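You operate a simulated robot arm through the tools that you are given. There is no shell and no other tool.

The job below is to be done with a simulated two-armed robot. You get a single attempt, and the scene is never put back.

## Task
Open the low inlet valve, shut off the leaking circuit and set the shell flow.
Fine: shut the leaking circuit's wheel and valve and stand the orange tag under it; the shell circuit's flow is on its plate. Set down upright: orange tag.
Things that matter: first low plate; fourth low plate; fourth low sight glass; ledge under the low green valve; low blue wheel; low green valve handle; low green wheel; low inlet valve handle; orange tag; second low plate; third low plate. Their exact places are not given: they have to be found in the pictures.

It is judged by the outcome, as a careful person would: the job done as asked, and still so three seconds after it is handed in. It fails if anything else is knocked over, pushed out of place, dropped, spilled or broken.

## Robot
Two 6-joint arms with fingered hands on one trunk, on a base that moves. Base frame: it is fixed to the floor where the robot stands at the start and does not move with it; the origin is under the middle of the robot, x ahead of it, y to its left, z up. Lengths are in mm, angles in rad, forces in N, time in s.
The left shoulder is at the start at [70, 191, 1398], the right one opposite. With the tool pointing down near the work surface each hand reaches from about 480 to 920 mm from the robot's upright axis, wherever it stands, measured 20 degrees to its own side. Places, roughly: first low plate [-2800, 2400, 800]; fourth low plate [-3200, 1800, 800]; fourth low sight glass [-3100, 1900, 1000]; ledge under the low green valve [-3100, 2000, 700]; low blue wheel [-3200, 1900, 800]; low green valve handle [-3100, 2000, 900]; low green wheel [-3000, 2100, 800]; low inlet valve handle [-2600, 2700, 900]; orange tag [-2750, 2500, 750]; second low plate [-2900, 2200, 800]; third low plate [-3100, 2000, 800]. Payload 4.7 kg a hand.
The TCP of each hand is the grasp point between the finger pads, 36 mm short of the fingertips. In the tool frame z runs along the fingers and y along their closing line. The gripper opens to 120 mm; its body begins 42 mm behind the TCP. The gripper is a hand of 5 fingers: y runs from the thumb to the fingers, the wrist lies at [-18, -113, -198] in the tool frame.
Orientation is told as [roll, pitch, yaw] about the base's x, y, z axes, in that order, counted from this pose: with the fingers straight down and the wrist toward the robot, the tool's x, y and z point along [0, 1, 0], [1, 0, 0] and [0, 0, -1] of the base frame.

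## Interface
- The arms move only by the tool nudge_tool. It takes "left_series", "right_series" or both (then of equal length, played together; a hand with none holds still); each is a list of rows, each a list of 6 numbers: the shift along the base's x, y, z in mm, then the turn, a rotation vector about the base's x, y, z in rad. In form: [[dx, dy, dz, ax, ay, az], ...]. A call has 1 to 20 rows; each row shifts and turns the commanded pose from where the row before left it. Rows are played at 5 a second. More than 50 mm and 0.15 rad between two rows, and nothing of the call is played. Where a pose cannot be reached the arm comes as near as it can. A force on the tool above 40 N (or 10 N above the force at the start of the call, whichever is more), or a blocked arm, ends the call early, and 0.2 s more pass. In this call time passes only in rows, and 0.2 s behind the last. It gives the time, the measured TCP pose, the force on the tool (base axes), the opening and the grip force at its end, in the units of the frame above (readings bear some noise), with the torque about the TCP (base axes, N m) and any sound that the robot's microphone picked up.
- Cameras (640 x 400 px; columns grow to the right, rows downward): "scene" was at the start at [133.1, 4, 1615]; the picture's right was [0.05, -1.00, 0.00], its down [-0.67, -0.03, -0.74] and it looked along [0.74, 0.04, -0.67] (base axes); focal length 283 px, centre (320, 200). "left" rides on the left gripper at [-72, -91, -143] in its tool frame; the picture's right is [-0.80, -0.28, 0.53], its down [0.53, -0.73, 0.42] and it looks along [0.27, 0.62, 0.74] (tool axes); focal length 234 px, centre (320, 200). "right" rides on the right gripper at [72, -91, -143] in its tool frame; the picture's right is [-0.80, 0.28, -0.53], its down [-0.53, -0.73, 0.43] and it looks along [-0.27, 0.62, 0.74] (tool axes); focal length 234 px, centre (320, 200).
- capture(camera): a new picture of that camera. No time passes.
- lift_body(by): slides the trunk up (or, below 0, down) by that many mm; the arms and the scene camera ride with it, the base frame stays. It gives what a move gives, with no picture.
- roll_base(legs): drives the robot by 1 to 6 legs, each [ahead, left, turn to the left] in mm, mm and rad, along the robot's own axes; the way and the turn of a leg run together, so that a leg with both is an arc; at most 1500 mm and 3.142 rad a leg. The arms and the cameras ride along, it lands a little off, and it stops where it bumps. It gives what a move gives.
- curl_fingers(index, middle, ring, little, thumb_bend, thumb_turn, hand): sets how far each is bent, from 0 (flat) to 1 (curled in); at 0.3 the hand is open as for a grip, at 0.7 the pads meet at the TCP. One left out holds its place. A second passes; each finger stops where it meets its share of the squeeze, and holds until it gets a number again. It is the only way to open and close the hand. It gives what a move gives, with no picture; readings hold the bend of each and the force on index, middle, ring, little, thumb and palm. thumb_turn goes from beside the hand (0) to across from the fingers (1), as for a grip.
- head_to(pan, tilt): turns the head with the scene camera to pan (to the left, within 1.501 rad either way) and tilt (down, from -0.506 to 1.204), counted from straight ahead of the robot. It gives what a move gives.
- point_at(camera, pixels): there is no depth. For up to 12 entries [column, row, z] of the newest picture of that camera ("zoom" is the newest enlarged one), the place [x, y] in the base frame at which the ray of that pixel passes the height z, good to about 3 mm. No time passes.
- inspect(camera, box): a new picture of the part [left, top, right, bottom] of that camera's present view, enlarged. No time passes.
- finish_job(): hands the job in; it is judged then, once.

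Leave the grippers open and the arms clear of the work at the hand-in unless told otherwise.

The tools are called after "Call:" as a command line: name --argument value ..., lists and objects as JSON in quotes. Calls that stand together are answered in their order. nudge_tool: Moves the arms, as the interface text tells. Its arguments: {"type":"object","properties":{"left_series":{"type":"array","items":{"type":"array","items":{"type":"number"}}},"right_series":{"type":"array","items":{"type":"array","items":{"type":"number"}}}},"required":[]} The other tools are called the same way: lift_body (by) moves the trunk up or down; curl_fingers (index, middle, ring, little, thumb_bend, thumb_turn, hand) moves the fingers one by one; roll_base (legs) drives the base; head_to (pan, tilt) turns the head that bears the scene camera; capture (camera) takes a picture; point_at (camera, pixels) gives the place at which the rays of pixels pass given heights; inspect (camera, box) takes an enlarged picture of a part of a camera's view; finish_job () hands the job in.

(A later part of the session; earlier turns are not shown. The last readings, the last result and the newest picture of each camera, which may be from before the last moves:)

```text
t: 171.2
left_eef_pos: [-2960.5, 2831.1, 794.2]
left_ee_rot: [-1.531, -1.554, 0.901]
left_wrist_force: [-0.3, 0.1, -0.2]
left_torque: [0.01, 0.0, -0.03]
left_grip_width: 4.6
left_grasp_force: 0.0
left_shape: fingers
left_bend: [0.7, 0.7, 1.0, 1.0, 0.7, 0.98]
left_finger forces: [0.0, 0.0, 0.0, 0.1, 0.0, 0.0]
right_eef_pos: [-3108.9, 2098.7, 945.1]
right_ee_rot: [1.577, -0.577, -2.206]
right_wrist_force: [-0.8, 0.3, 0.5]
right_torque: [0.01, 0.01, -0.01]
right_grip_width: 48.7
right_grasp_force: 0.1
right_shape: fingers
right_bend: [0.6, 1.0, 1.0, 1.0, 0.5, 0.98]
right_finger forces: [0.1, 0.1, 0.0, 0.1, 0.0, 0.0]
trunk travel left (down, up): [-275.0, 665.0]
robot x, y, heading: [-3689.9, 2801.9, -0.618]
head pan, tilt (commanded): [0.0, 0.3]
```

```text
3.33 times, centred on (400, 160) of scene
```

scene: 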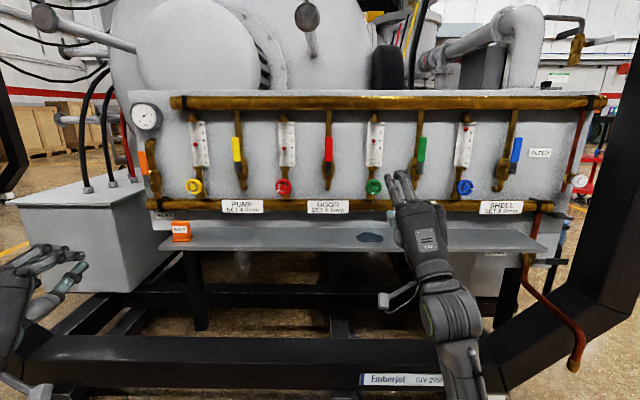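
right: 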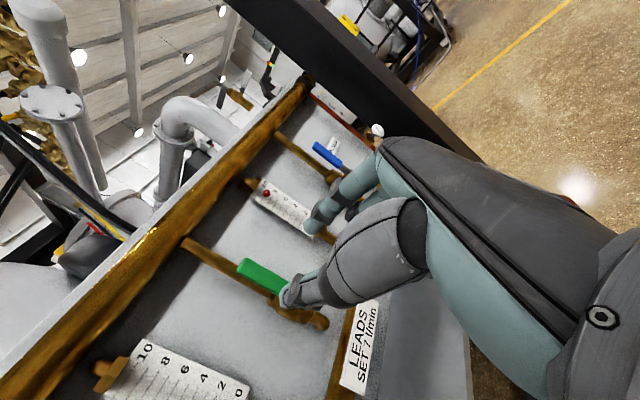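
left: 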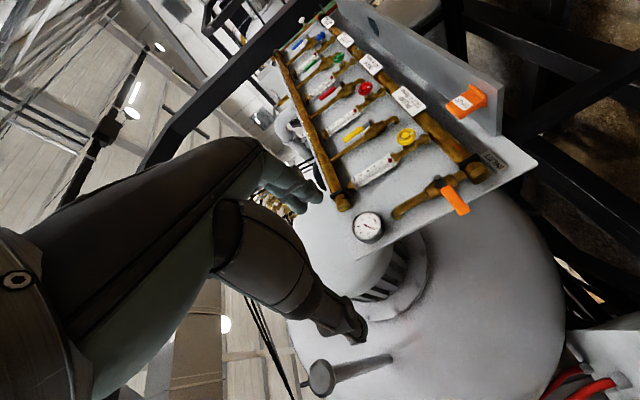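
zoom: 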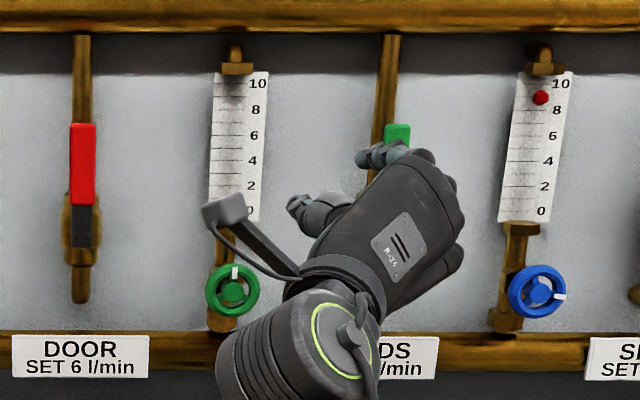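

The index slid past in front of the lever, without touching — it is deeper than I thought. I'll go back along the same path and advance 32 mm deeper.

Call:
nudge_tool --right_series '[[-3.61, -5.04, 4.2, 0.1064, -0.0762, 0], [-3.9, -5.45, 3.4, 0.1064, -0.0762, 0], [-4.13, -5.77, 2.5, 0.1064, -0.0762, 0], [-4.31, -6.02, 1.5, 0.1064, -0.0762, 0], [-10.4, -14.6, 0, 0, 0, 0]]'

Call:
nudge_tool --right_series '[[13.0, -9.3, 0, 0, 0, 0], [13.0, -9.3, 0, 0, 0, 0]]'

Call:
inspect --camera "right" --box '[180, 160, 420, 380]'

```text
t: 172.4
left_eef_pos: [-2960.5, 2830.4, 794.3]
left_ee_rot: [-1.543, -1.554, 0.911]
left_wrist_force: [1.0, -0.6, 0.9]
left_torque: [-0.01, -0.06, -0.03]
left_grip_width: 4.6
left_grasp_force: 0.0
left_shape: fingers
left_bend: [0.7, 0.7, 1.0, 1.0, 0.7, 0.98]
left_finger forces: [0.0, 0.1, 0.1, 0.0, 0.0, 0.0]
right_eef_pos: [-3135.9, 2060.4, 957.0]
right_ee_rot: [1.57, -0.05, -2.205]
right_wrist_force: [0.0, 0.5, -0.3]
right_torque: [-0.01, 0.03, 0.01]
right_grip_width: 48.5
right_grasp_force: 0.1
right_shape: fingers
right_bend: [0.6, 1.0, 1.0, 1.0, 0.5, 0.98]
right_finger forces: [0.1, 0.0, 0.1, 0.1, 0.1, 0.0]
trunk travel left (down, up): [-275.0, 665.0]
robot x, y, heading: [-3695.6, 2800.4, -0.614]
head pan, tilt (commanded): [0.0, 0.3]
```

```text
t: 173.0
left_eef_pos: [-2960.1, 2832.1, 793.4]
left_ee_rot: [-1.529, -1.553, 0.898]
left_wrist_force: [-0.1, -0.5, 0.2]
left_torque: [0.0, 0.04, 0.03]
left_grip_width: 4.3
left_grasp_force: 0.0
left_shape: fingers
left_bend: [0.7, 0.7, 1.0, 1.0, 0.7, 0.98]
left_finger forces: [0.1, 0.0, 0.0, 0.1, 0.1, 0.0]
right_eef_pos: [-3110.2, 2040.9, 956.4]
right_ee_rot: [1.57, -0.051, -2.204]
right_wrist_force: [0.4, 0.0, 0.3]
right_torque: [-0.02, 0.02, 0.03]
right_grip_width: 48.2
right_grasp_force: 0.1
right_shape: fingers
right_bend: [0.6, 1.0, 1.0, 1.0, 0.5, 0.98]
right_finger forces: [0.0, 0.0, 0.1, 0.1, 0.0, 0.0]
trunk travel left (down, up): [-275.0, 665.0]
robot x, y, heading: [-3690.6, 2800.9, -0.612]
head pan, tilt (commanded): [0.0, 0.3]
```

```text
1.82 times, centred on (300, 270) of right
```

zoom: 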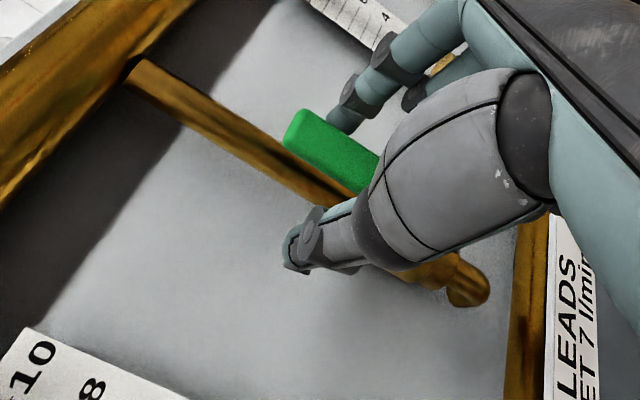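

Now the index tip reaches behind the lever's face on its right side. Pushing left along the arc again.

Call:
nudge_tool --right_series '[[5.2, 7.3, 0, 0, 0, 0], [5.2, 7.3, 0, 0, 0, 0], [4.31, 6.02, -1.5, -0.1064, 0.0762, 0], [4.13, 5.77, -2.5, -0.1064, 0.0762, 0]]'

Call:
inspect --camera "right" --box '[180, 160, 420, 380]'

Call:
inspect --camera "scene" --box '[320, 100, 480, 220]'

```text
t: 174.0
left_eef_pos: [-2961.7, 2827.0, 794.3]
left_ee_rot: [-1.473, -1.556, 0.838]
left_wrist_force: [-0.8, -0.4, -0.2]
left_torque: [0.02, -0.02, 0.0]
left_grip_width: 4.6
left_grasp_force: 0.1
left_shape: fingers
left_bend: [0.7, 0.7, 1.0, 1.0, 0.7, 0.98]
left_finger forces: [0.1, 0.1, 0.0, 0.0, 0.0, 0.0]
right_eef_pos: [-3095.6, 2063.9, 949.8]
right_ee_rot: [1.568, -0.312, -2.208]
right_wrist_force: [-14.0, -16.7, -8.0]
right_torque: [0.71, -0.28, -0.55]
right_grip_width: 71.2
right_grasp_force: 10.7
right_shape: fingers
right_bend: [0.44, 1.0, 1.0, 1.0, 0.5, 0.98]
right_finger forces: [21.7, 0.0, 0.1, 0.0, 0.0, 0.1]
trunk travel left (down, up): [-275.0, 665.0]
robot x, y, heading: [-3695.2, 2801.1, -0.614]
head pan, tilt (commanded): [0.0, 0.3]
```

```text
1.82 times, centred on (300, 270) of right
```

zoom: 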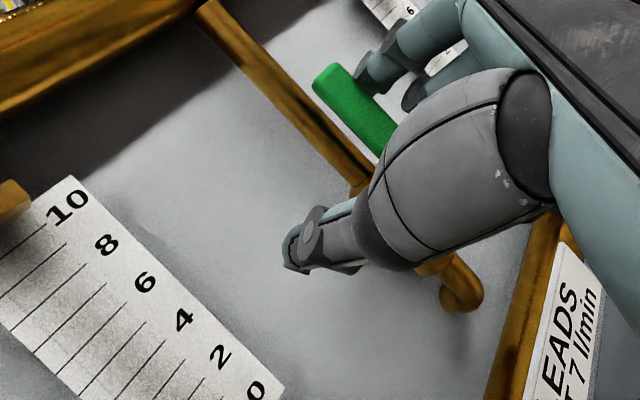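

```text
3.33 times, centred on (400, 160) of scene
```

zoom: 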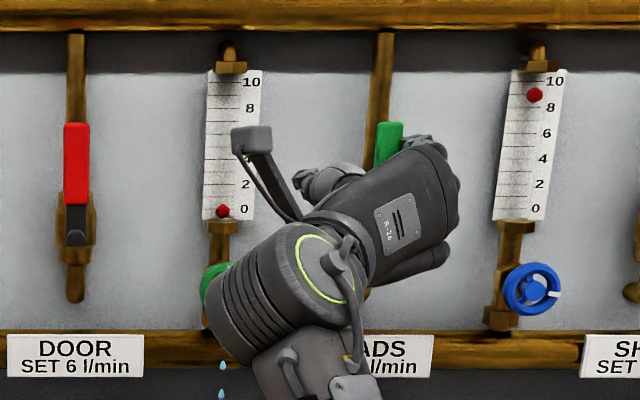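

The lever does not move: 22 N on the index. It may be touching the pipe behind the lever. From the hand pictures the lever face is at n≈3702, t −140…−156. I'll back off, reset the depth to ~3728 and try again gently.

Call:
nudge_tool --right_series '[[-4.13, -5.77, 2.5, 0.1064, -0.0762, 0], [-4.31, -6.02, 1.5, 0.1064, -0.0762, 0], [-10.4, -14.6, 0, 0, 0, 0], [-9.8, 7.0, 0, 0, 0, 0]]'

Call:
nudge_tool --right_series '[[4.1, 5.7, 0, 0, 0, 0], [4.1, 5.7, 0, 0, 0, 0], [2.3, 3.2, 0, 0, 0, 0]]'

Call:
inspect --camera "right" --box '[180, 160, 420, 380]'

```text
t: 175.0
left_eef_pos: [-2960.2, 2832.0, 793.5]
left_ee_rot: [-1.536, -1.553, 0.908]
left_wrist_force: [0.4, 0.3, -0.4]
left_torque: [0.0, 0.03, 0.03]
left_grip_width: 4.4
left_grasp_force: 0.0
left_shape: fingers
left_bend: [0.7, 0.7, 1.0, 1.0, 0.7, 0.98]
left_finger forces: [0.1, 0.1, 0.0, 0.0, 0.0, 0.0]
right_eef_pos: [-3116.4, 2051.7, 958.3]
right_ee_rot: [1.573, -0.052, -2.201]
right_wrist_force: [-0.1, -0.3, 0.5]
right_torque: [-0.01, 0.0, -0.01]
right_grip_width: 48.7
right_grasp_force: 0.4
right_shape: fingers
right_bend: [0.6, 1.0, 1.0, 1.0, 0.5, 0.98]
right_finger forces: [0.2, 0.0, 0.0, 0.1, 0.0, 0.0]
trunk travel left (down, up): [-275.0, 665.0]
robot x, y, heading: [-3693.5, 2797.6, -0.609]
head pan, tilt (commanded): [0.0, 0.3]
```

```text
t: 175.8
left_eef_pos: [-2959.9, 2830.9, 794.8]
left_ee_rot: [-1.548, -1.554, 0.916]
left_wrist_force: [0.1, 1.0, -0.2]
left_torque: [0.01, -0.02, 0.02]
left_grip_width: 4.5
left_grasp_force: 0.1
left_shape: fingers
left_bend: [0.7, 0.7, 1.0, 1.0, 0.7, 0.98]
left_finger forces: [0.0, 0.0, 0.1, 0.1, 0.0, 0.0]
right_eef_pos: [-3110.8, 2062.1, 956.5]
right_ee_rot: [1.571, -0.05, -2.207]
right_wrist_force: [-5.2, -5.0, 0.5]
right_torque: [0.06, -0.06, -0.26]
right_grip_width: 58.3
right_grasp_force: 3.5
right_shape: fingers
right_bend: [0.53, 1.0, 1.0, 1.0, 0.5, 0.98]
right_finger forces: [7.3, 0.0, 0.0, 0.0, 0.1, 0.0]
trunk travel left (down, up): [-275.0, 665.0]
robot x, y, heading: [-3693.1, 2801.0, -0.614]
head pan, tilt (commanded): [0.0, 0.3]
```

```text
1.82 times, centred on (300, 270) of right
```

zoom: 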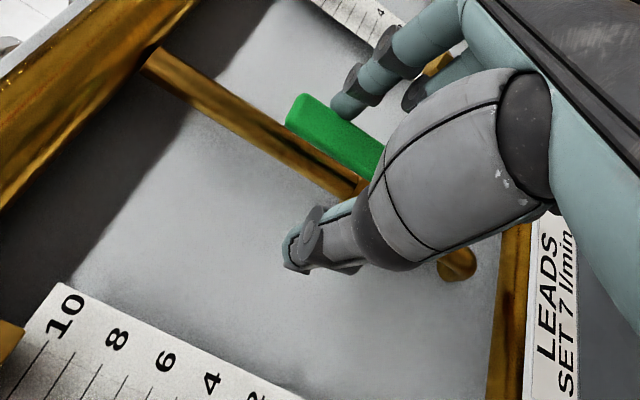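

Contact on the lever's right edge, and it resists (7–22 N) — the stop is on that side. So this valve must close to the right. I'll back off left-push, curl the index away and push with the thumb to the right.

Call:
nudge_tool --right_series '[[-4.1, -5.7, 0, 0, 0, 0], [-16.3, 11.6, 0, 0, 0, 0], [-16.3, 11.6, 0, 0, 0, 0]]'

Call:
curl_fingers --hand "right" --index 1.0 --thumb_bend 0.5

Call:
inspect --camera "right" --box '[180, 160, 420, 380]'

Call:
inspect --camera "scene" --box '[320, 100, 480, 220]'

```text
t: 176.6
left_eef_pos: [-2960.5, 2831.3, 793.6]
left_ee_rot: [-1.537, -1.552, 0.908]
left_wrist_force: [0.3, -0.6, 0.2]
left_torque: [-0.04, 0.02, 0.03]
left_grip_width: 4.5
left_grasp_force: 0.0
left_shape: fingers
left_bend: [0.7, 0.7, 1.0, 1.0, 0.7, 0.98]
left_finger forces: [0.0, 0.0, 0.1, 0.1, 0.0, 0.0]
right_eef_pos: [-3143.9, 2082.6, 955.8]
right_ee_rot: [1.572, -0.052, -2.201]
right_wrist_force: [0.1, -0.6, 0.1]
right_torque: [-0.02, 0.03, 0.01]
right_grip_width: 48.5
right_grasp_force: 0.0
right_shape: fingers
right_bend: [0.6, 1.0, 1.0, 1.0, 0.5, 0.98]
right_finger forces: [0.0, 0.0, 0.1, 0.0, 0.0, 0.1]
trunk travel left (down, up): [-275.0, 665.0]
robot x, y, heading: [-3690.8, 2801.2, -0.616]
head pan, tilt (commanded): [0.0, 0.3]
```

```text
t: 177.6
left_eef_pos: [-2960.2, 2831.6, 793.2]
left_ee_rot: [-1.538, -1.554, 0.906]
left_wrist_force: [-0.2, -0.3, 0.4]
left_torque: [-0.02, 0.04, -0.03]
left_grip_width: 4.5
left_grasp_force: 0.1
left_shape: fingers
left_bend: [0.7, 0.7, 1.0, 1.0, 0.7, 0.98]
left_finger forces: [0.1, 0.1, 0.0, 0.1, 0.0, 0.0]
right_eef_pos: [-3144.6, 2082.8, 955.3]
right_ee_rot: [1.569, -0.052, -2.206]
right_wrist_force: [-0.2, -1.0, -0.1]
right_torque: [-0.01, 0.01, -0.01]
right_grip_width: 68.5
right_grasp_force: 0.0
right_shape: fingers
right_bend: [1.0, 1.0, 1.0, 1.0, 0.5, 0.98]
right_finger forces: [0.0, 0.0, 0.0, 0.1, 0.0, 0.0]
trunk travel left (down, up): [-275.0, 665.0]
robot x, y, heading: [-3691.2, 2801.8, -0.613]
head pan, tilt (commanded): [0.0, 0.3]
```

```text
1.82 times, centred on (300, 270) of right
```

zoom: 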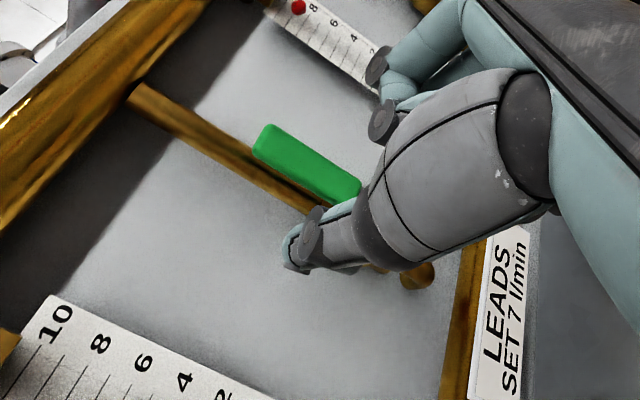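

```text
3.33 times, centred on (400, 160) of scene
```

zoom: 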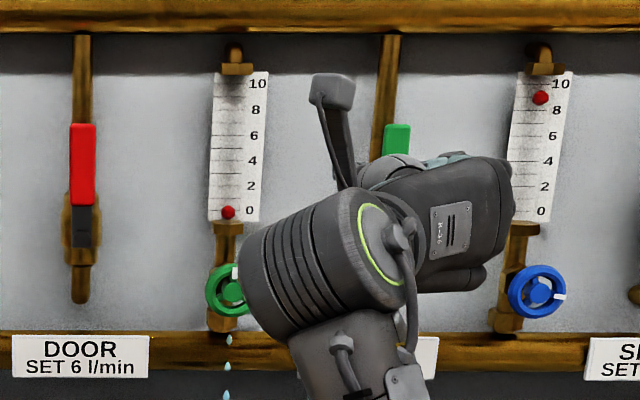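

Index is out of the way; the thumb stands left of the lever. I'll advance 40 mm and move right until the thumb nears the lever's left edge.

Call:
nudge_tool --right_series '[[16.6, -11.9, 0, 0, 0, 0], [16.6, -11.9, 0, 0, 0, 0], [-8.1, -11.4, 0, 0, 0, 0], [-8.1, -11.4, 0, 0, 0, 0]]'

Call:
inspect --camera "right" --box '[180, 160, 420, 380]'

```text
t: 178.6
left_eef_pos: [-2960.5, 2832.9, 793.4]
left_ee_rot: [-1.54, -1.554, 0.91]
left_wrist_force: [0.0, 0.9, -0.3]
left_torque: [-0.01, -0.01, 0.01]
left_grip_width: 4.1
left_grasp_force: 0.2
left_shape: fingers
left_bend: [0.7, 0.7, 1.0, 1.0, 0.7, 0.98]
left_finger forces: [0.0, 0.1, 0.0, 0.1, 0.0, 0.0]
right_eef_pos: [-3127.5, 2033.2, 956.2]
right_ee_rot: [1.571, -0.053, -2.205]
right_wrist_force: [0.3, 0.6, -0.1]
right_torque: [0.0, -0.01, 0.02]
right_grip_width: 68.6
right_grasp_force: 0.0
right_shape: fingers
right_bend: [1.0, 1.0, 1.0, 1.0, 0.5, 0.98]
right_finger forces: [0.0, 0.1, 0.0, 0.1, 0.0, 0.1]
trunk travel left (down, up): [-275.0, 665.0]
robot x, y, heading: [-3691.5, 2801.7, -0.613]
head pan, tilt (commanded): [0.0, 0.3]
```

```text
1.82 times, centred on (300, 270) of right
```

zoom: 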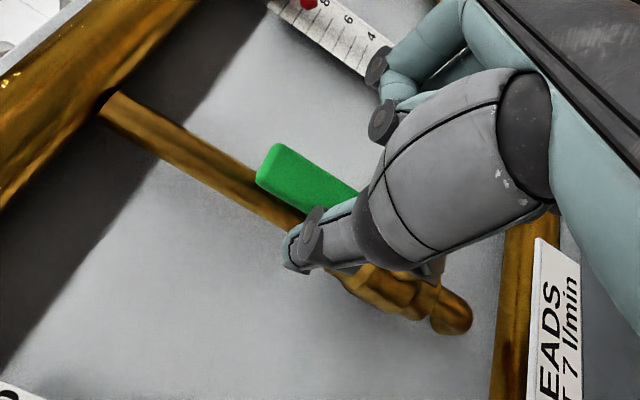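

Thumb is next to the lever. Pushing right in 6 mm steps.

Call:
nudge_tool --right_series '[[-3.5, -4.9, 0, 0, 0, 0], [-3.5, -4.9, 0, 0, 0, 0], [-3.5, -4.9, 0, 0, 0, 0], [-3.5, -4.9, 0, 0, 0, 0]]'

Call:
inspect --camera "right" --box '[180, 160, 420, 380]'

Call:
inspect --camera "scene" --box '[320, 100, 480, 220]'

```text
t: 179.6
left_eef_pos: [-2959.6, 2831.6, 793.2]
left_ee_rot: [-1.541, -1.554, 0.91]
left_wrist_force: [0.6, -0.3, -0.5]
left_torque: [-0.01, 0.02, 0.0]
left_grip_width: 4.6
left_grasp_force: 0.0
left_shape: fingers
left_bend: [0.7, 0.7, 1.0, 1.0, 0.7, 0.98]
left_finger forces: [0.0, 0.0, 0.0, 0.0, 0.0, 0.0]
right_eef_pos: [-3142.2, 2016.1, 955.9]
right_ee_rot: [1.568, -0.051, -2.205]
right_wrist_force: [0.8, 0.9, 0.9]
right_torque: [0.02, -0.03, 0.01]
right_grip_width: 69.0
right_grasp_force: 0.2
right_shape: fingers
right_bend: [1.0, 1.0, 1.0, 1.0, 0.49, 0.97]
right_finger forces: [0.0, 0.0, 0.1, 0.1, 0.8, 0.1]
trunk travel left (down, up): [-275.0, 665.0]
robot x, y, heading: [-3694.4, 2798.8, -0.616]
head pan, tilt (commanded): [0.0, 0.3]
```

```text
1.82 times, centred on (300, 270) of right
```

zoom: 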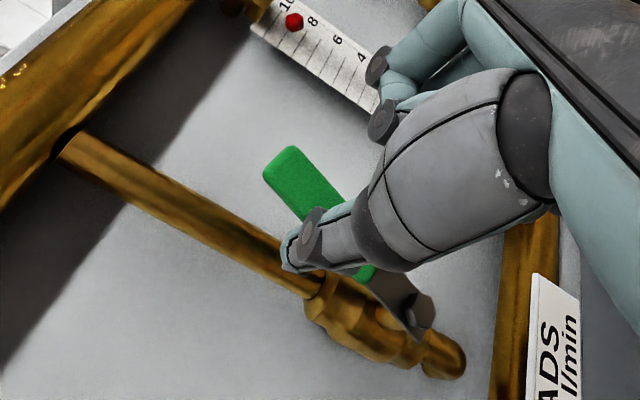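

```text
3.33 times, centred on (400, 160) of scene
```

zoom: 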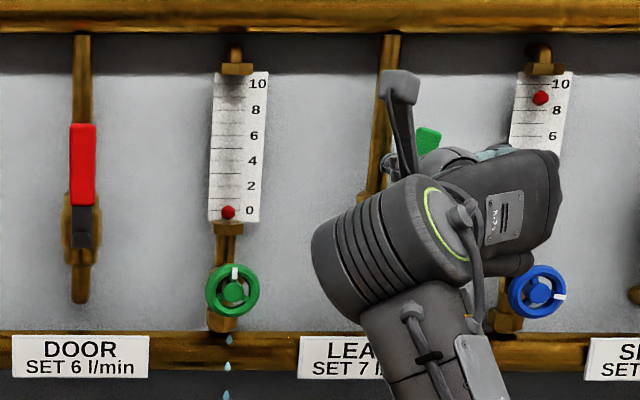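

It moves easily to the right (0.8 N). Continuing along the arc.

Call:
nudge_tool --right_series '[[-7.2, -10.0, 0, 0, 0, 0], [-5.8, -8.1, -3.5, 0, 0, 0], [-5.3, -7.4, -5.1, 0, 0, 0], [-4.7, -6.6, -6.7, 0, 0, 0]]'

Call:
inspect --camera "right" --box '[180, 160, 420, 380]'

Call:
inspect --camera "scene" --box '[320, 100, 480, 220]'

```text
t: 180.6
left_eef_pos: [-2959.8, 2832.2, 793.7]
left_ee_rot: [-1.537, -1.553, 0.905]
left_wrist_force: [-0.5, 0.2, 0.0]
left_torque: [0.02, -0.02, -0.02]
left_grip_width: 4.2
left_grasp_force: 0.2
left_shape: fingers
left_bend: [0.7, 0.7, 1.0, 1.0, 0.7, 0.98]
left_finger forces: [0.0, 0.0, 0.1, 0.0, 0.1, 0.0]
right_eef_pos: [-3163.8, 1981.7, 939.1]
right_ee_rot: [1.572, -0.052, -2.204]
right_wrist_force: [0.0, 1.0, 0.3]
right_torque: [-0.03, -0.02, 0.02]
right_grip_width: 68.5
right_grasp_force: 0.1
right_shape: fingers
right_bend: [1.0, 1.0, 1.0, 1.0, 0.5, 0.97]
right_finger forces: [0.1, 0.0, 0.0, 0.0, 0.2, 0.0]
trunk travel left (down, up): [-275.0, 665.0]
robot x, y, heading: [-3692.9, 2804.6, -0.616]
head pan, tilt (commanded): [0.0, 0.3]
```

```text
1.82 times, centred on (300, 270) of right
```

zoom: 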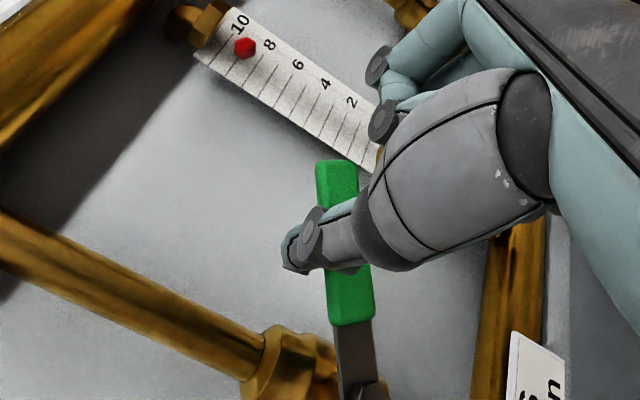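

```text
3.33 times, centred on (400, 160) of scene
```

zoom: 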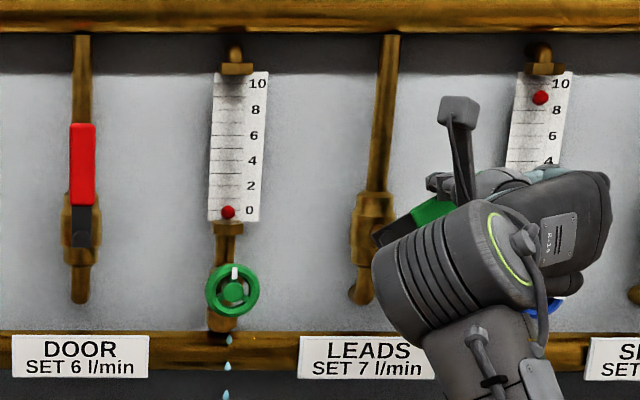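

Lever at about 60°. Continuing down to horizontal.

Call:
nudge_tool --right_series '[[-4.0, -5.5, -8.1, 0, 0, 0], [-3.1, -4.3, -8.9, 0, 0, 0], [-2.2, -3.0, -9.9, 0, 0, 0], [-0.7, -1.0, -5, 0, 0, 0]]'

Call:
inspect --camera "right" --box '[180, 160, 420, 380]'

Call:
inspect --camera "scene" --box '[320, 100, 480, 220]'

```text
t: 181.6
left_eef_pos: [-2959.7, 2832.3, 794.3]
left_ee_rot: [-1.556, -1.553, 0.923]
left_wrist_force: [0.0, -0.2, 0.1]
left_torque: [-0.01, 0.03, -0.01]
left_grip_width: 4.3
left_grasp_force: 0.1
left_shape: fingers
left_bend: [0.7, 0.7, 1.0, 1.0, 0.7, 0.98]
left_finger forces: [0.0, 0.1, 0.0, 0.1, 0.0, 0.0]
right_eef_pos: [-3175.8, 1967.5, 911.5]
right_ee_rot: [1.574, -0.053, -2.205]
right_wrist_force: [0.5, 1.5, 1.1]
right_torque: [0.02, -0.11, 0.02]
right_grip_width: 68.8
right_grasp_force: 1.4
right_shape: fingers
right_bend: [1.0, 1.0, 1.0, 1.0, 0.5, 0.97]
right_finger forces: [0.0, 0.0, 0.0, 0.1, 2.4, 0.0]
trunk travel left (down, up): [-275.0, 665.0]
robot x, y, heading: [-3691.0, 2801.4, -0.614]
head pan, tilt (commanded): [0.0, 0.3]
```

```text
1.82 times, centred on (300, 270) of right
```

zoom: 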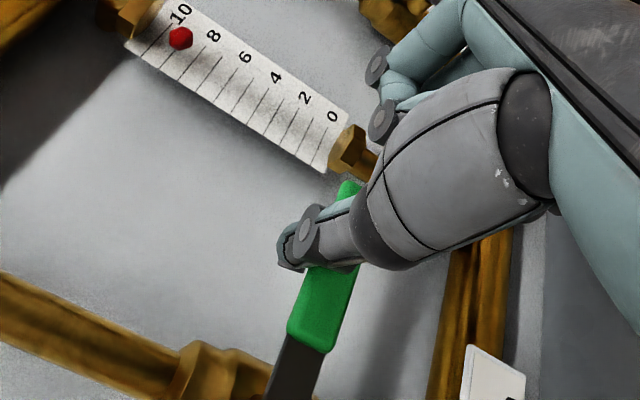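

```text
3.33 times, centred on (400, 160) of scene
```

zoom: 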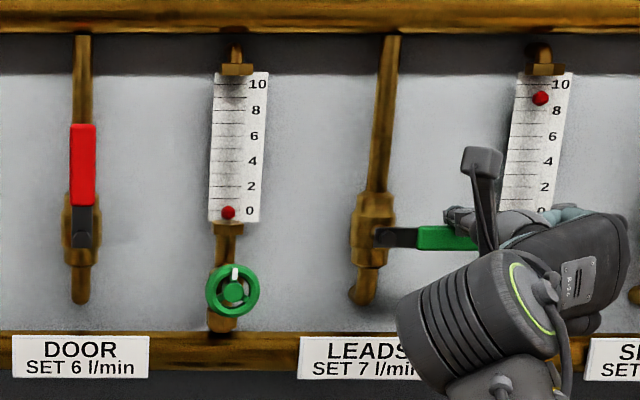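

The green lever lies horizontal (closed) and the drip has stopped. One small push down to confirm the stop.

Call:
nudge_tool --right_series '[[0, 0, -3, 0, 0, 0], [0, 0, -3, 0, 0, 0]]'

Call:
inspect --camera "scene" --box '[320, 100, 480, 220]'

```text
t: 182.2
left_eef_pos: [-2960.5, 2832.7, 794.5]
left_ee_rot: [-1.581, -1.554, 0.95]
left_wrist_force: [0.1, 0.0, 0.5]
left_torque: [0.02, 0.01, -0.04]
left_grip_width: 4.4
left_grasp_force: 0.1
left_shape: fingers
left_bend: [0.7, 0.7, 1.0, 1.0, 0.7, 0.98]
left_finger forces: [0.0, 0.0, 0.0, 0.1, 0.1, 0.1]
right_eef_pos: [-3174.6, 1970.4, 904.8]
right_ee_rot: [1.573, -0.052, -2.204]
right_wrist_force: [1.4, 0.2, 5.6]
right_torque: [0.12, -0.28, -0.02]
right_grip_width: 68.5
right_grasp_force: 3.5
right_shape: fingers
right_bend: [1.0, 1.0, 1.0, 1.0, 0.51, 0.95]
right_finger forces: [0.0, 0.0, 0.0, 0.0, 6.1, 0.1]
trunk travel left (down, up): [-275.0, 665.0]
robot x, y, heading: [-3690.9, 2801.0, -0.615]
head pan, tilt (commanded): [0.0, 0.3]
```

```text
3.33 times, centred on (400, 160) of scene
```

zoom: 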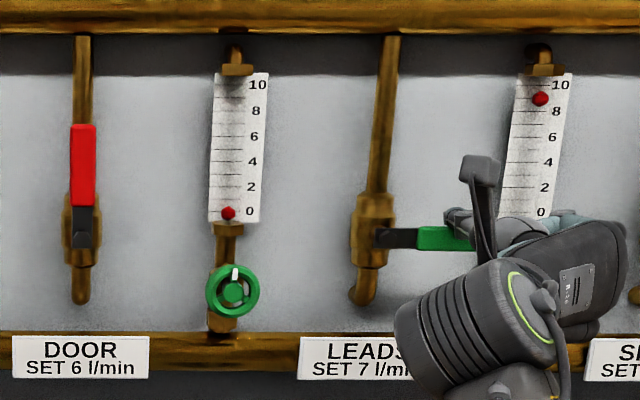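

Stop confirmed. Backing the hand up 6 mm, then straight out 130 mm; then I'll slide the base 260 mm right for the blue wheel.

Call:
nudge_tool --right_series '[[0, 0, 8, 0, 0, 0], [-24.4, 17.5, 0, 0, 0, 0], [-32.5, 23.3, 0, 0, 0, 0], [-32.5, 23.3, 0, 0, 0, 0], [-32.5, 23.3, 0, 0, 0, 0]]'

Call:
roll_base --legs '[[0, -260, 0]]'

Call:
capture --camera "scene"

```text
t: 183.4
left_eef_pos: [-2959.7, 2830.5, 793.3]
left_ee_rot: [-1.547, -1.554, 0.917]
left_wrist_force: [-0.2, -0.5, -0.4]
left_torque: [0.0, 0.02, -0.01]
left_grip_width: 4.3
left_grasp_force: 0.0
left_shape: fingers
left_bend: [0.7, 0.7, 1.0, 1.0, 0.7, 0.98]
left_finger forces: [0.0, 0.1, 0.1, 0.0, 0.1, 0.1]
right_eef_pos: [-3299.6, 2054.2, 911.1]
right_ee_rot: [1.569, -0.052, -2.205]
right_wrist_force: [0.2, -0.3, -0.5]
right_torque: [0.01, 0.01, -0.02]
right_grip_width: 68.3
right_grasp_force: 0.1
right_shape: fingers
right_bend: [1.0, 1.0, 1.0, 1.0, 0.5, 0.97]
right_finger forces: [0.0, 0.0, 0.0, 0.0, 0.1, 0.0]
trunk travel left (down, up): [-275.0, 665.0]
robot x, y, heading: [-3692.0, 2797.4, -0.616]
head pan, tilt (commanded): [0.0, 0.3]
```

```text
t: 185.3
left_eef_pos: [-3109.3, 2619.9, 793.0]
left_ee_rot: [-1.536, -1.555, 0.905]
left_wrist_force: [0.5, -0.3, 0.0]
left_torque: [0.01, 0.01, 0.02]
left_grip_width: 4.2
left_grasp_force: 0.1
left_shape: fingers
left_bend: [0.7, 0.7, 1.0, 1.0, 0.7, 0.98]
left_finger forces: [0.1, 0.0, 0.0, 0.1, 0.0, 0.0]
right_eef_pos: [-3449.1, 1841.6, 910.7]
right_ee_rot: [1.568, -0.053, -2.204]
right_wrist_force: [-0.6, -0.2, 0.2]
right_torque: [-0.01, -0.02, 0.01]
right_grip_width: 68.2
right_grasp_force: 0.0
right_shape: fingers
right_bend: [1.0, 1.0, 1.0, 1.0, 0.5, 0.97]
right_finger forces: [0.1, 0.0, 0.0, 0.1, 0.0, 0.0]
trunk travel left (down, up): [-275.0, 665.0]
robot x, y, heading: [-3842.8, 2588.3, -0.614]
head pan, tilt (commanded): [0.0, 0.3]
```

```text
taken
```

scene: 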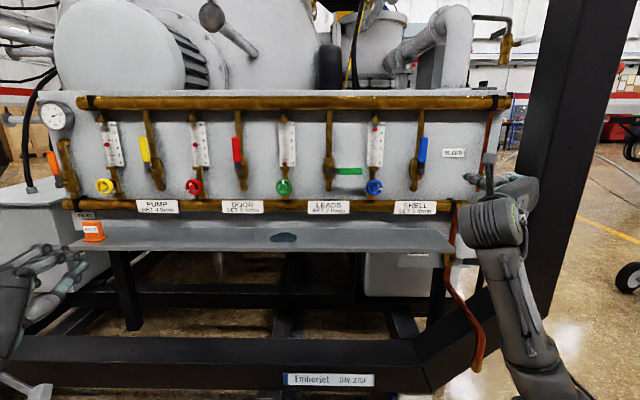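

Green valve closed (lever horizontal), no drips. Now roll the right hand back to fingers-up and move it in front of the blue wheel.

Call:
nudge_tool --right_series '[[11.1, 15.5, -5.1, -0.1118, 0.08, 0], [11.1, 15.5, -5.1, -0.1118, 0.08, 0], [11.1, 15.5, -5.1, -0.1118, 0.08, 0], [11.1, 15.5, -5.1, -0.1118, 0.08, 0], [11.1, 15.5, -5.1, -0.1118, 0.08, 0], [11.1, 15.5, -5.1, -0.1118, 0.08, 0], [11.1, 15.5, -5.1, -0.1118, 0.08, 0], [11.1, 15.5, -5.1, -0.1118, 0.08, 0], [11.1, 15.5, -5.1, -0.1118, 0.08, 0], [11.1, 15.5, -5.1, -0.1118, 0.08, 0], [11.1, 15.5, -5.1, -0.1118, 0.08, 0], [11.1, 15.5, -5.1, -0.1118, 0.08, 0]]'

Call:
curl_fingers --hand "right" --index 0.46 --middle 0.46 --ring 1.0 --little 1.0 --thumb_bend 0.46

Call:
inspect --camera "scene" --box '[270, 95, 430, 215]'

Call:
capture --camera "right"

```text
t: 187.9
left_eef_pos: [-3110.1, 2620.1, 793.7]
left_ee_rot: [-1.539, -1.554, 0.908]
left_wrist_force: [-0.2, -0.1, -0.2]
left_torque: [0.01, 0.0, 0.01]
left_grip_width: 4.5
left_grasp_force: 0.1
left_shape: fingers
left_bend: [0.7, 0.7, 1.0, 1.0, 0.7, 0.98]
left_finger forces: [0.1, 0.1, 0.0, 0.0, 0.1, 0.0]
right_eef_pos: [-3314.5, 2027.9, 848.8]
right_ee_rot: [-1.666, -1.438, 1.047]
right_wrist_force: [0.1, 0.4, -0.3]
right_torque: [0.02, 0.0, 0.01]
right_grip_width: 68.4
right_grasp_force: 0.1
right_shape: fingers
right_bend: [1.0, 1.0, 1.0, 1.0, 0.5, 0.97]
right_finger forces: [0.1, 0.0, 0.1, 0.0, 0.0, 0.0]
trunk travel left (down, up): [-275.0, 665.0]
robot x, y, heading: [-3844.1, 2587.5, -0.61]
head pan, tilt (commanded): [0.0, 0.3]
```

```text
t: 188.9
left_eef_pos: [-3110.0, 2621.7, 793.6]
left_ee_rot: [-1.538, -1.552, 0.907]
left_wrist_force: [-0.4, 0.0, -0.7]
left_torque: [-0.02, 0.01, 0.03]
left_grip_width: 4.3
left_grasp_force: 0.0
left_shape: fingers
left_bend: [0.7, 0.7, 1.0, 1.0, 0.7, 0.98]
left_finger forces: [0.0, 0.0, 0.0, 0.1, 0.1, 0.1]
right_eef_pos: [-3314.8, 2028.4, 849.0]
right_ee_rot: [-1.659, -1.438, 1.038]
right_wrist_force: [-0.4, 0.3, 0.1]
right_torque: [-0.01, 0.04, 0.01]
right_grip_width: 74.6
right_grasp_force: 0.1
right_shape: fingers
right_bend: [0.46, 0.46, 1.0, 1.0, 0.46, 0.97]
right_finger forces: [0.1, 0.1, 0.0, 0.1, 0.1, 0.1]
trunk travel left (down, up): [-275.0, 665.0]
robot x, y, heading: [-3843.9, 2588.0, -0.615]
head pan, tilt (commanded): [0.0, 0.3]
```

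```text
3.33 times, centred on (350, 155) of scene
```

zoom: 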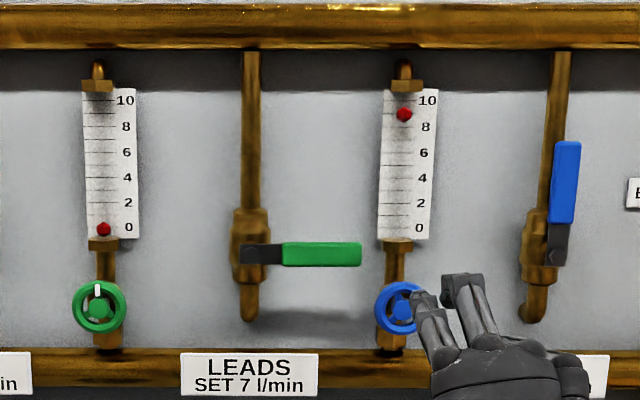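

```text
taken
```

right: 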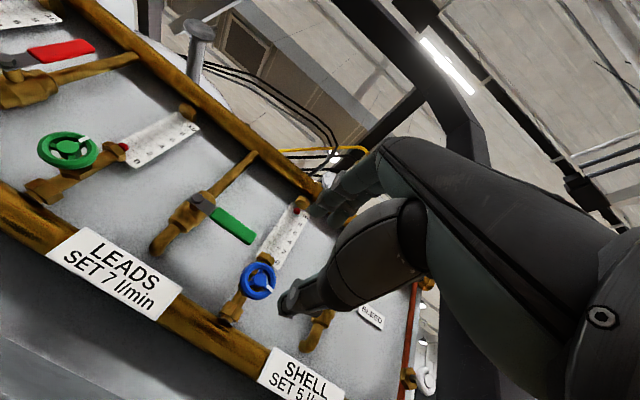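

The wheel lies exactly on the tool axis. Advancing 150 mm in steps.

Call:
nudge_tool --right_series '[[32.5, -23.3, 0, 0, 0, 0], [32.5, -23.3, 0, 0, 0, 0], [32.5, -23.3, 0, 0, 0, 0]]'

Call:
inspect --camera "right" --box '[220, 140, 420, 340]'

```text
t: 189.7
left_eef_pos: [-3109.3, 2620.5, 794.3]
left_ee_rot: [-1.533, -1.553, 0.903]
left_wrist_force: [-0.9, 0.0, 0.2]
left_torque: [0.0, 0.02, -0.02]
left_grip_width: 4.1
left_grasp_force: 0.1
left_shape: fingers
left_bend: [0.7, 0.7, 1.0, 1.0, 0.7, 0.98]
left_finger forces: [0.0, 0.1, 0.0, 0.1, 0.0, 0.0]
right_eef_pos: [-3219.4, 1958.2, 847.9]
right_ee_rot: [-1.655, -1.439, 1.037]
right_wrist_force: [-0.6, -0.1, 0.4]
right_torque: [0.02, 0.0, 0.03]
right_grip_width: 74.8
right_grasp_force: 0.0
right_shape: fingers
right_bend: [0.46, 0.46, 1.0, 1.0, 0.46, 0.97]
right_finger forces: [0.0, 0.1, 0.0, 0.1, 0.0, 0.1]
trunk travel left (down, up): [-275.0, 665.0]
robot x, y, heading: [-3842.6, 2593.2, -0.617]
head pan, tilt (commanded): [0.0, 0.3]
```

```text
2.00 times, centred on (320, 240) of right
```

zoom: 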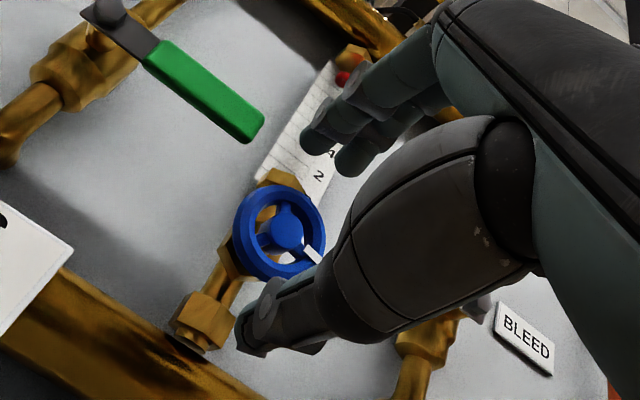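

Well centred. Last 33 mm and close.

Call:
nudge_tool --right_series '[[13.4, -9.6, 0.5, 0, 0, 0], [13.4, -9.6, 0.5, 0, 0, 0]]'

Call:
curl_fingers --hand "right" --index 0.7 --middle 0.7 --thumb_bend 0.7

Call:
inspect --camera "right" --box '[220, 140, 420, 340]'

Call:
inspect --camera "scene" --box '[300, 95, 440, 215]'

```text
t: 190.3
left_eef_pos: [-3109.1, 2620.5, 794.0]
left_ee_rot: [-1.531, -1.552, 0.902]
left_wrist_force: [-0.4, -0.2, -0.2]
left_torque: [-0.03, -0.03, 0.01]
left_grip_width: 4.7
left_grasp_force: 0.0
left_shape: fingers
left_bend: [0.7, 0.7, 1.0, 1.0, 0.7, 0.98]
left_finger forces: [0.0, 0.0, 0.1, 0.0, 0.0, 0.1]
right_eef_pos: [-3192.5, 1938.9, 848.6]
right_ee_rot: [-1.657, -1.437, 1.035]
right_wrist_force: [-0.4, 0.1, -0.1]
right_torque: [0.01, -0.01, 0.02]
right_grip_width: 74.6
right_grasp_force: 0.0
right_shape: fingers
right_bend: [0.46, 0.46, 1.0, 1.0, 0.46, 0.97]
right_finger forces: [0.0, 0.1, 0.0, 0.1, 0.1, 0.0]
trunk travel left (down, up): [-275.0, 665.0]
robot x, y, heading: [-3844.2, 2588.9, -0.614]
head pan, tilt (commanded): [0.0, 0.3]
```

```text
t: 191.3
left_eef_pos: [-3109.7, 2620.8, 793.6]
left_ee_rot: [-1.557, -1.553, 0.926]
left_wrist_force: [0.2, 0.6, 0.8]
left_torque: [-0.02, 0.03, 0.0]
left_grip_width: 4.1
left_grasp_force: 0.1
left_shape: fingers
left_bend: [0.7, 0.7, 1.0, 1.0, 0.7, 0.98]
left_finger forces: [0.0, 0.0, 0.0, 0.1, 0.0, 0.1]
right_eef_pos: [-3193.2, 1939.0, 849.1]
right_ee_rot: [-1.67, -1.439, 1.047]
right_wrist_force: [7.1, -8.1, 11.6]
right_torque: [-0.14, -0.13, -0.1]
right_grip_width: 41.5
right_grasp_force: 16.8
right_shape: fingers
right_bend: [0.57, 0.62, 1.0, 1.0, 0.6, 0.97]
right_finger forces: [12.9, 8.1, 0.0, 0.0, 12.1, 0.0]
trunk travel left (down, up): [-275.0, 665.0]
robot x, y, heading: [-3843.4, 2589.6, -0.616]
head pan, tilt (commanded): [0.0, 0.3]
```

```text
2.00 times, centred on (320, 240) of right
```

zoom: 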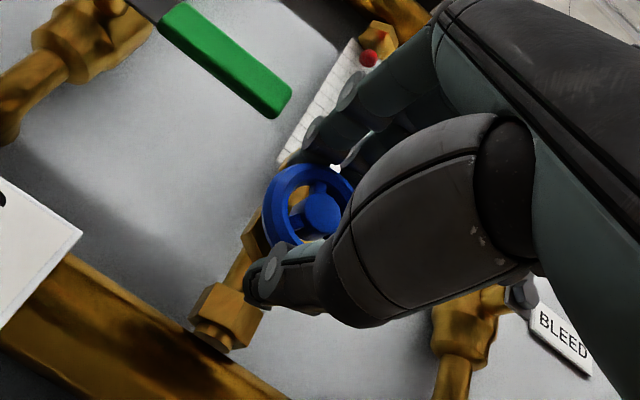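

```text
3.33 times, centred on (370, 155) of scene
```

zoom: 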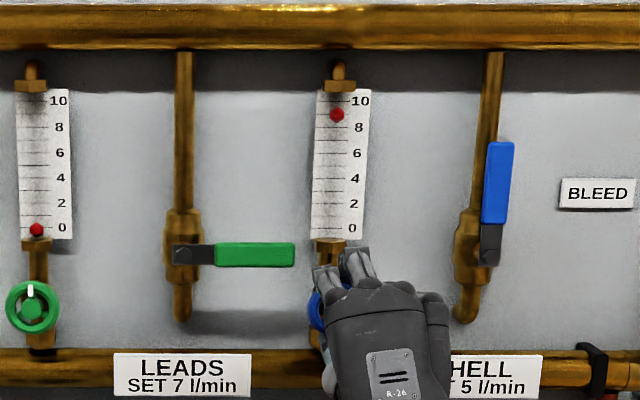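

Gripped (42 mm, ~12 N). Turning clockwise 6 rows of 0.14 rad and reading the float.

Call:
nudge_tool --right_series '[[0, 0, 0, 0.1138, -0.0815, 0], [0, 0, 0, 0.1138, -0.0815, 0], [0, 0, 0, 0.1138, -0.0815, 0], [0, 0, 0, 0.1138, -0.0815, 0], [0, 0, 0, 0.1138, -0.0815, 0], [0, 0, 0, 0.1138, -0.0815, 0]]'

Call:
inspect --camera "scene" --box '[330, 100, 410, 190]'

```text
t: 192.7
left_eef_pos: [-3109.9, 2619.7, 794.4]
left_ee_rot: [-1.55, -1.553, 0.919]
left_wrist_force: [0.2, -0.2, -0.1]
left_torque: [0.0, -0.01, 0.02]
left_grip_width: 4.5
left_grasp_force: 0.1
left_shape: fingers
left_bend: [0.7, 0.7, 1.0, 1.0, 0.7, 0.98]
left_finger forces: [0.0, 0.0, 0.0, 0.0, 0.0, 0.1]
right_eef_pos: [-3193.2, 1939.5, 850.5]
right_ee_rot: [1.582, -0.861, -2.208]
right_wrist_force: [-3.4, -4.7, 2.3]
right_torque: [-0.04, 0.01, -0.09]
right_grip_width: 41.5
right_grasp_force: 15.1
right_shape: fingers
right_bend: [0.58, 0.63, 1.0, 1.0, 0.6, 0.97]
right_finger forces: [10.2, 6.8, 0.1, 0.0, 13.7, 0.0]
trunk travel left (down, up): [-275.0, 665.0]
robot x, y, heading: [-3842.8, 2590.0, -0.612]
head pan, tilt (commanded): [0.0, 0.3]
```

```text
4.44 times, centred on (370, 145) of scene
```

zoom: 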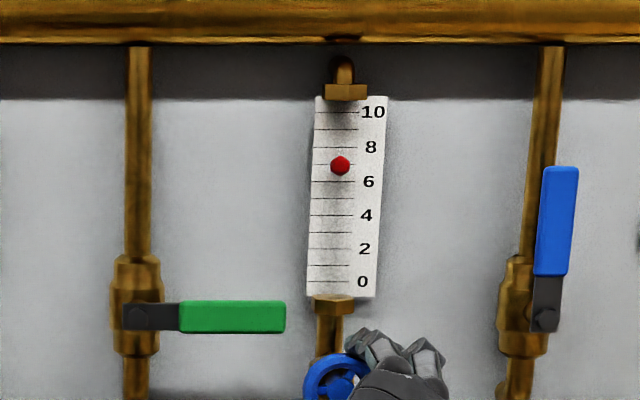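

Float at ~6.9 (2.5 l/min per rad). Another 0.70 rad clockwise, then read.

Call:
nudge_tool --right_series '[[0, 0, 0, 0.1138, -0.0815, 0], [0, 0, 0, 0.1138, -0.0815, 0], [0, 0, 0, 0.1138, -0.0815, 0], [0, 0, 0, 0.1138, -0.0815, 0], [0, 0, 0, 0.1138, -0.0815, 0]]'

Call:
inspect --camera "scene" --box '[350, 110, 400, 180]'

```text
t: 193.9
left_eef_pos: [-3109.5, 2620.3, 794.4]
left_ee_rot: [-1.538, -1.554, 0.908]
left_wrist_force: [1.3, 0.3, 0.3]
left_torque: [0.01, 0.0, 0.0]
left_grip_width: 4.3
left_grasp_force: 0.1
left_shape: fingers
left_bend: [0.7, 0.7, 1.0, 1.0, 0.7, 0.98]
left_finger forces: [0.0, 0.0, 0.0, 0.1, 0.0, 0.0]
right_eef_pos: [-3191.5, 1938.8, 850.2]
right_ee_rot: [1.573, -0.159, -2.204]
right_wrist_force: [-9.0, -2.9, -2.6]
right_torque: [0.04, 0.05, -0.11]
right_grip_width: 40.8
right_grasp_force: 15.3
right_shape: fingers
right_bend: [0.58, 0.63, 1.0, 1.0, 0.6, 0.97]
right_finger forces: [10.0, 7.2, 0.0, 0.0, 13.0, 0.1]
trunk travel left (down, up): [-275.0, 665.0]
robot x, y, heading: [-3843.3, 2587.9, -0.614]
head pan, tilt (commanded): [0.0, 0.3]
```

```text
5.71 times, centred on (375, 145) of scene
```

zoom: 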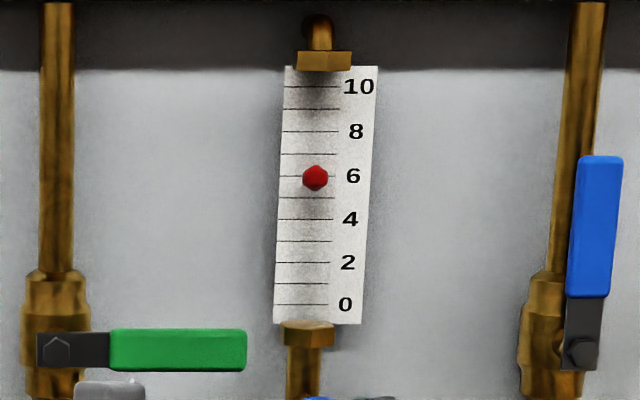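

Float ~5.8. I'll turn 2 more small rows (0.16 rad total) and read again.

Call:
nudge_tool --right_series '[[0, 0, 0, 0.065, -0.0466, 0], [0, 0, 0, 0.065, -0.0466, 0]]'

Call:
inspect --camera "scene" --box '[350, 110, 400, 180]'

Call:
inspect --camera "scene" --box '[300, 95, 440, 215]'

```text
t: 194.5
left_eef_pos: [-3111.0, 2620.2, 793.5]
left_ee_rot: [-1.534, -1.556, 0.905]
left_wrist_force: [0.2, 0.4, 0.6]
left_torque: [0.02, 0.0, -0.01]
left_grip_width: 4.4
left_grasp_force: 0.0
left_shape: fingers
left_bend: [0.7, 0.7, 1.0, 1.0, 0.7, 0.98]
left_finger forces: [0.0, 0.0, 0.0, 0.0, 0.1, 0.0]
right_eef_pos: [-3191.4, 1938.9, 850.6]
right_ee_rot: [1.571, 0.0, -2.204]
right_wrist_force: [-8.4, -3.4, -4.2]
right_torque: [0.0, 0.02, -0.12]
right_grip_width: 40.9
right_grasp_force: 15.1
right_shape: fingers
right_bend: [0.58, 0.63, 1.0, 1.0, 0.6, 0.97]
right_finger forces: [10.9, 7.6, 0.0, 0.0, 12.4, 0.1]
trunk travel left (down, up): [-275.0, 665.0]
robot x, y, heading: [-3843.3, 2585.9, -0.612]
head pan, tilt (commanded): [0.0, 0.3]
```

```text
5.71 times, centred on (375, 145) of scene
```

zoom: 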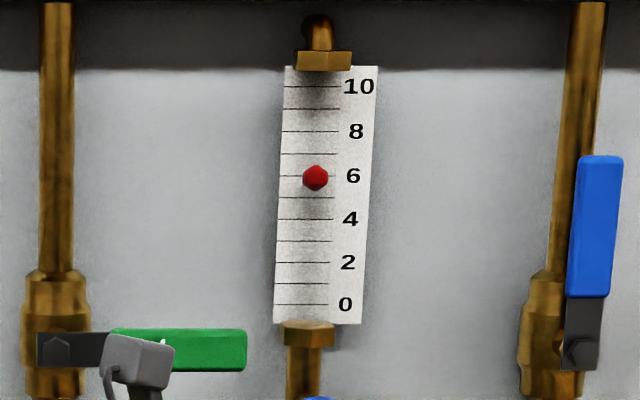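

```text
3.33 times, centred on (370, 155) of scene
```

zoom: 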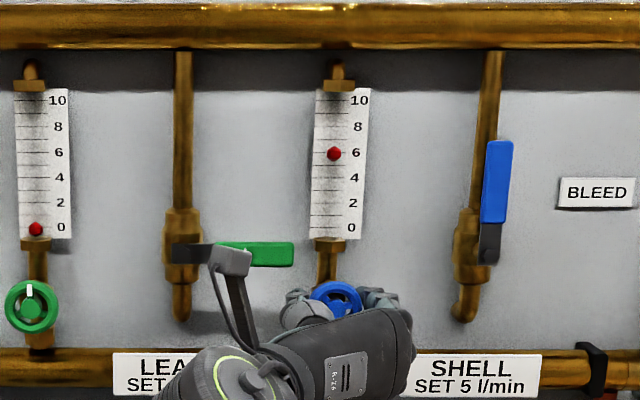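

The float has not moved; either the fingers slip or it lags. Looking at the wheel mark with the hand camera.

Call:
inspect --camera "right" --box '[220, 140, 420, 340]'

Call:
inspect --camera "scene" --box '[345, 165, 405, 205]'

```text
2.00 times, centred on (320, 240) of right
```

zoom: 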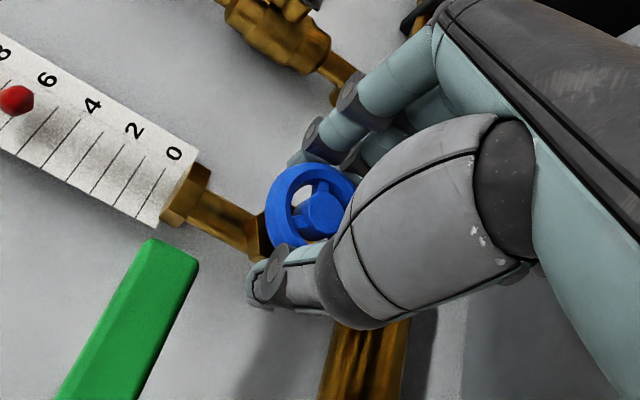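

```text
10.00 times, centred on (375, 185) of scene
```

zoom: 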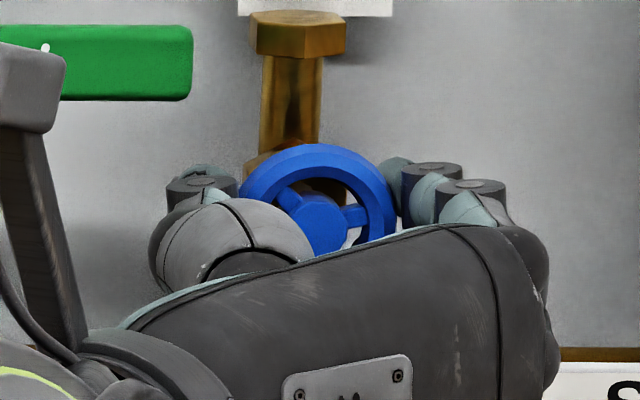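

The wheel still appears locked to the fingers. I'll let a moment pass (a no-motion row) and re-read the float.

Call:
nudge_tool --right_series '[[0, 0, 0, 0, 0, 0], [0, 0, 0, 0, 0, 0], [0, 0, 0, 0, 0, 0], [0, 0, 0, 0, 0, 0], [0, 0, 0, 0, 0, 0]]'

Call:
inspect --camera "scene" --box '[350, 110, 400, 180]'

```text
t: 195.7
left_eef_pos: [-3110.5, 2620.1, 794.4]
left_ee_rot: [-1.53, -1.555, 0.897]
left_wrist_force: [-1.0, 0.2, 0.0]
left_torque: [-0.02, 0.0, -0.02]
left_grip_width: 4.5
left_grasp_force: 0.1
left_shape: fingers
left_bend: [0.7, 0.7, 1.0, 1.0, 0.7, 0.98]
left_finger forces: [0.0, 0.0, 0.0, 0.0, 0.0, 0.0]
right_eef_pos: [-3190.8, 1939.7, 850.4]
right_ee_rot: [1.572, -0.003, -2.202]
right_wrist_force: [-9.3, -3.9, -4.1]
right_torque: [0.04, 0.05, -0.14]
right_grip_width: 40.7
right_grasp_force: 15.5
right_shape: fingers
right_bend: [0.57, 0.63, 1.0, 1.0, 0.6, 0.97]
right_finger forces: [11.4, 7.8, 0.0, 0.0, 12.3, 0.1]
trunk travel left (down, up): [-275.0, 665.0]
robot x, y, heading: [-3841.8, 2587.4, -0.611]
head pan, tilt (commanded): [0.0, 0.3]
```

```text
5.71 times, centred on (375, 145) of scene
```

zoom: 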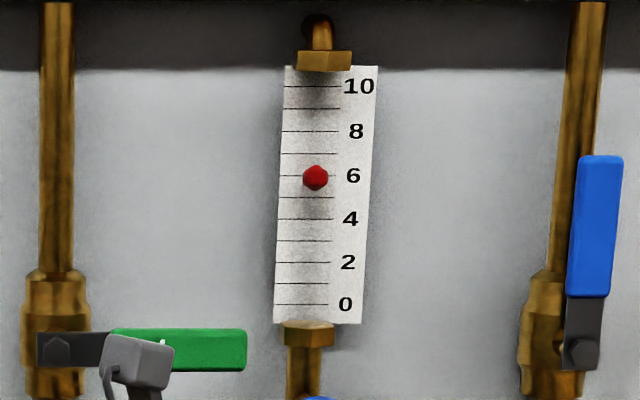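

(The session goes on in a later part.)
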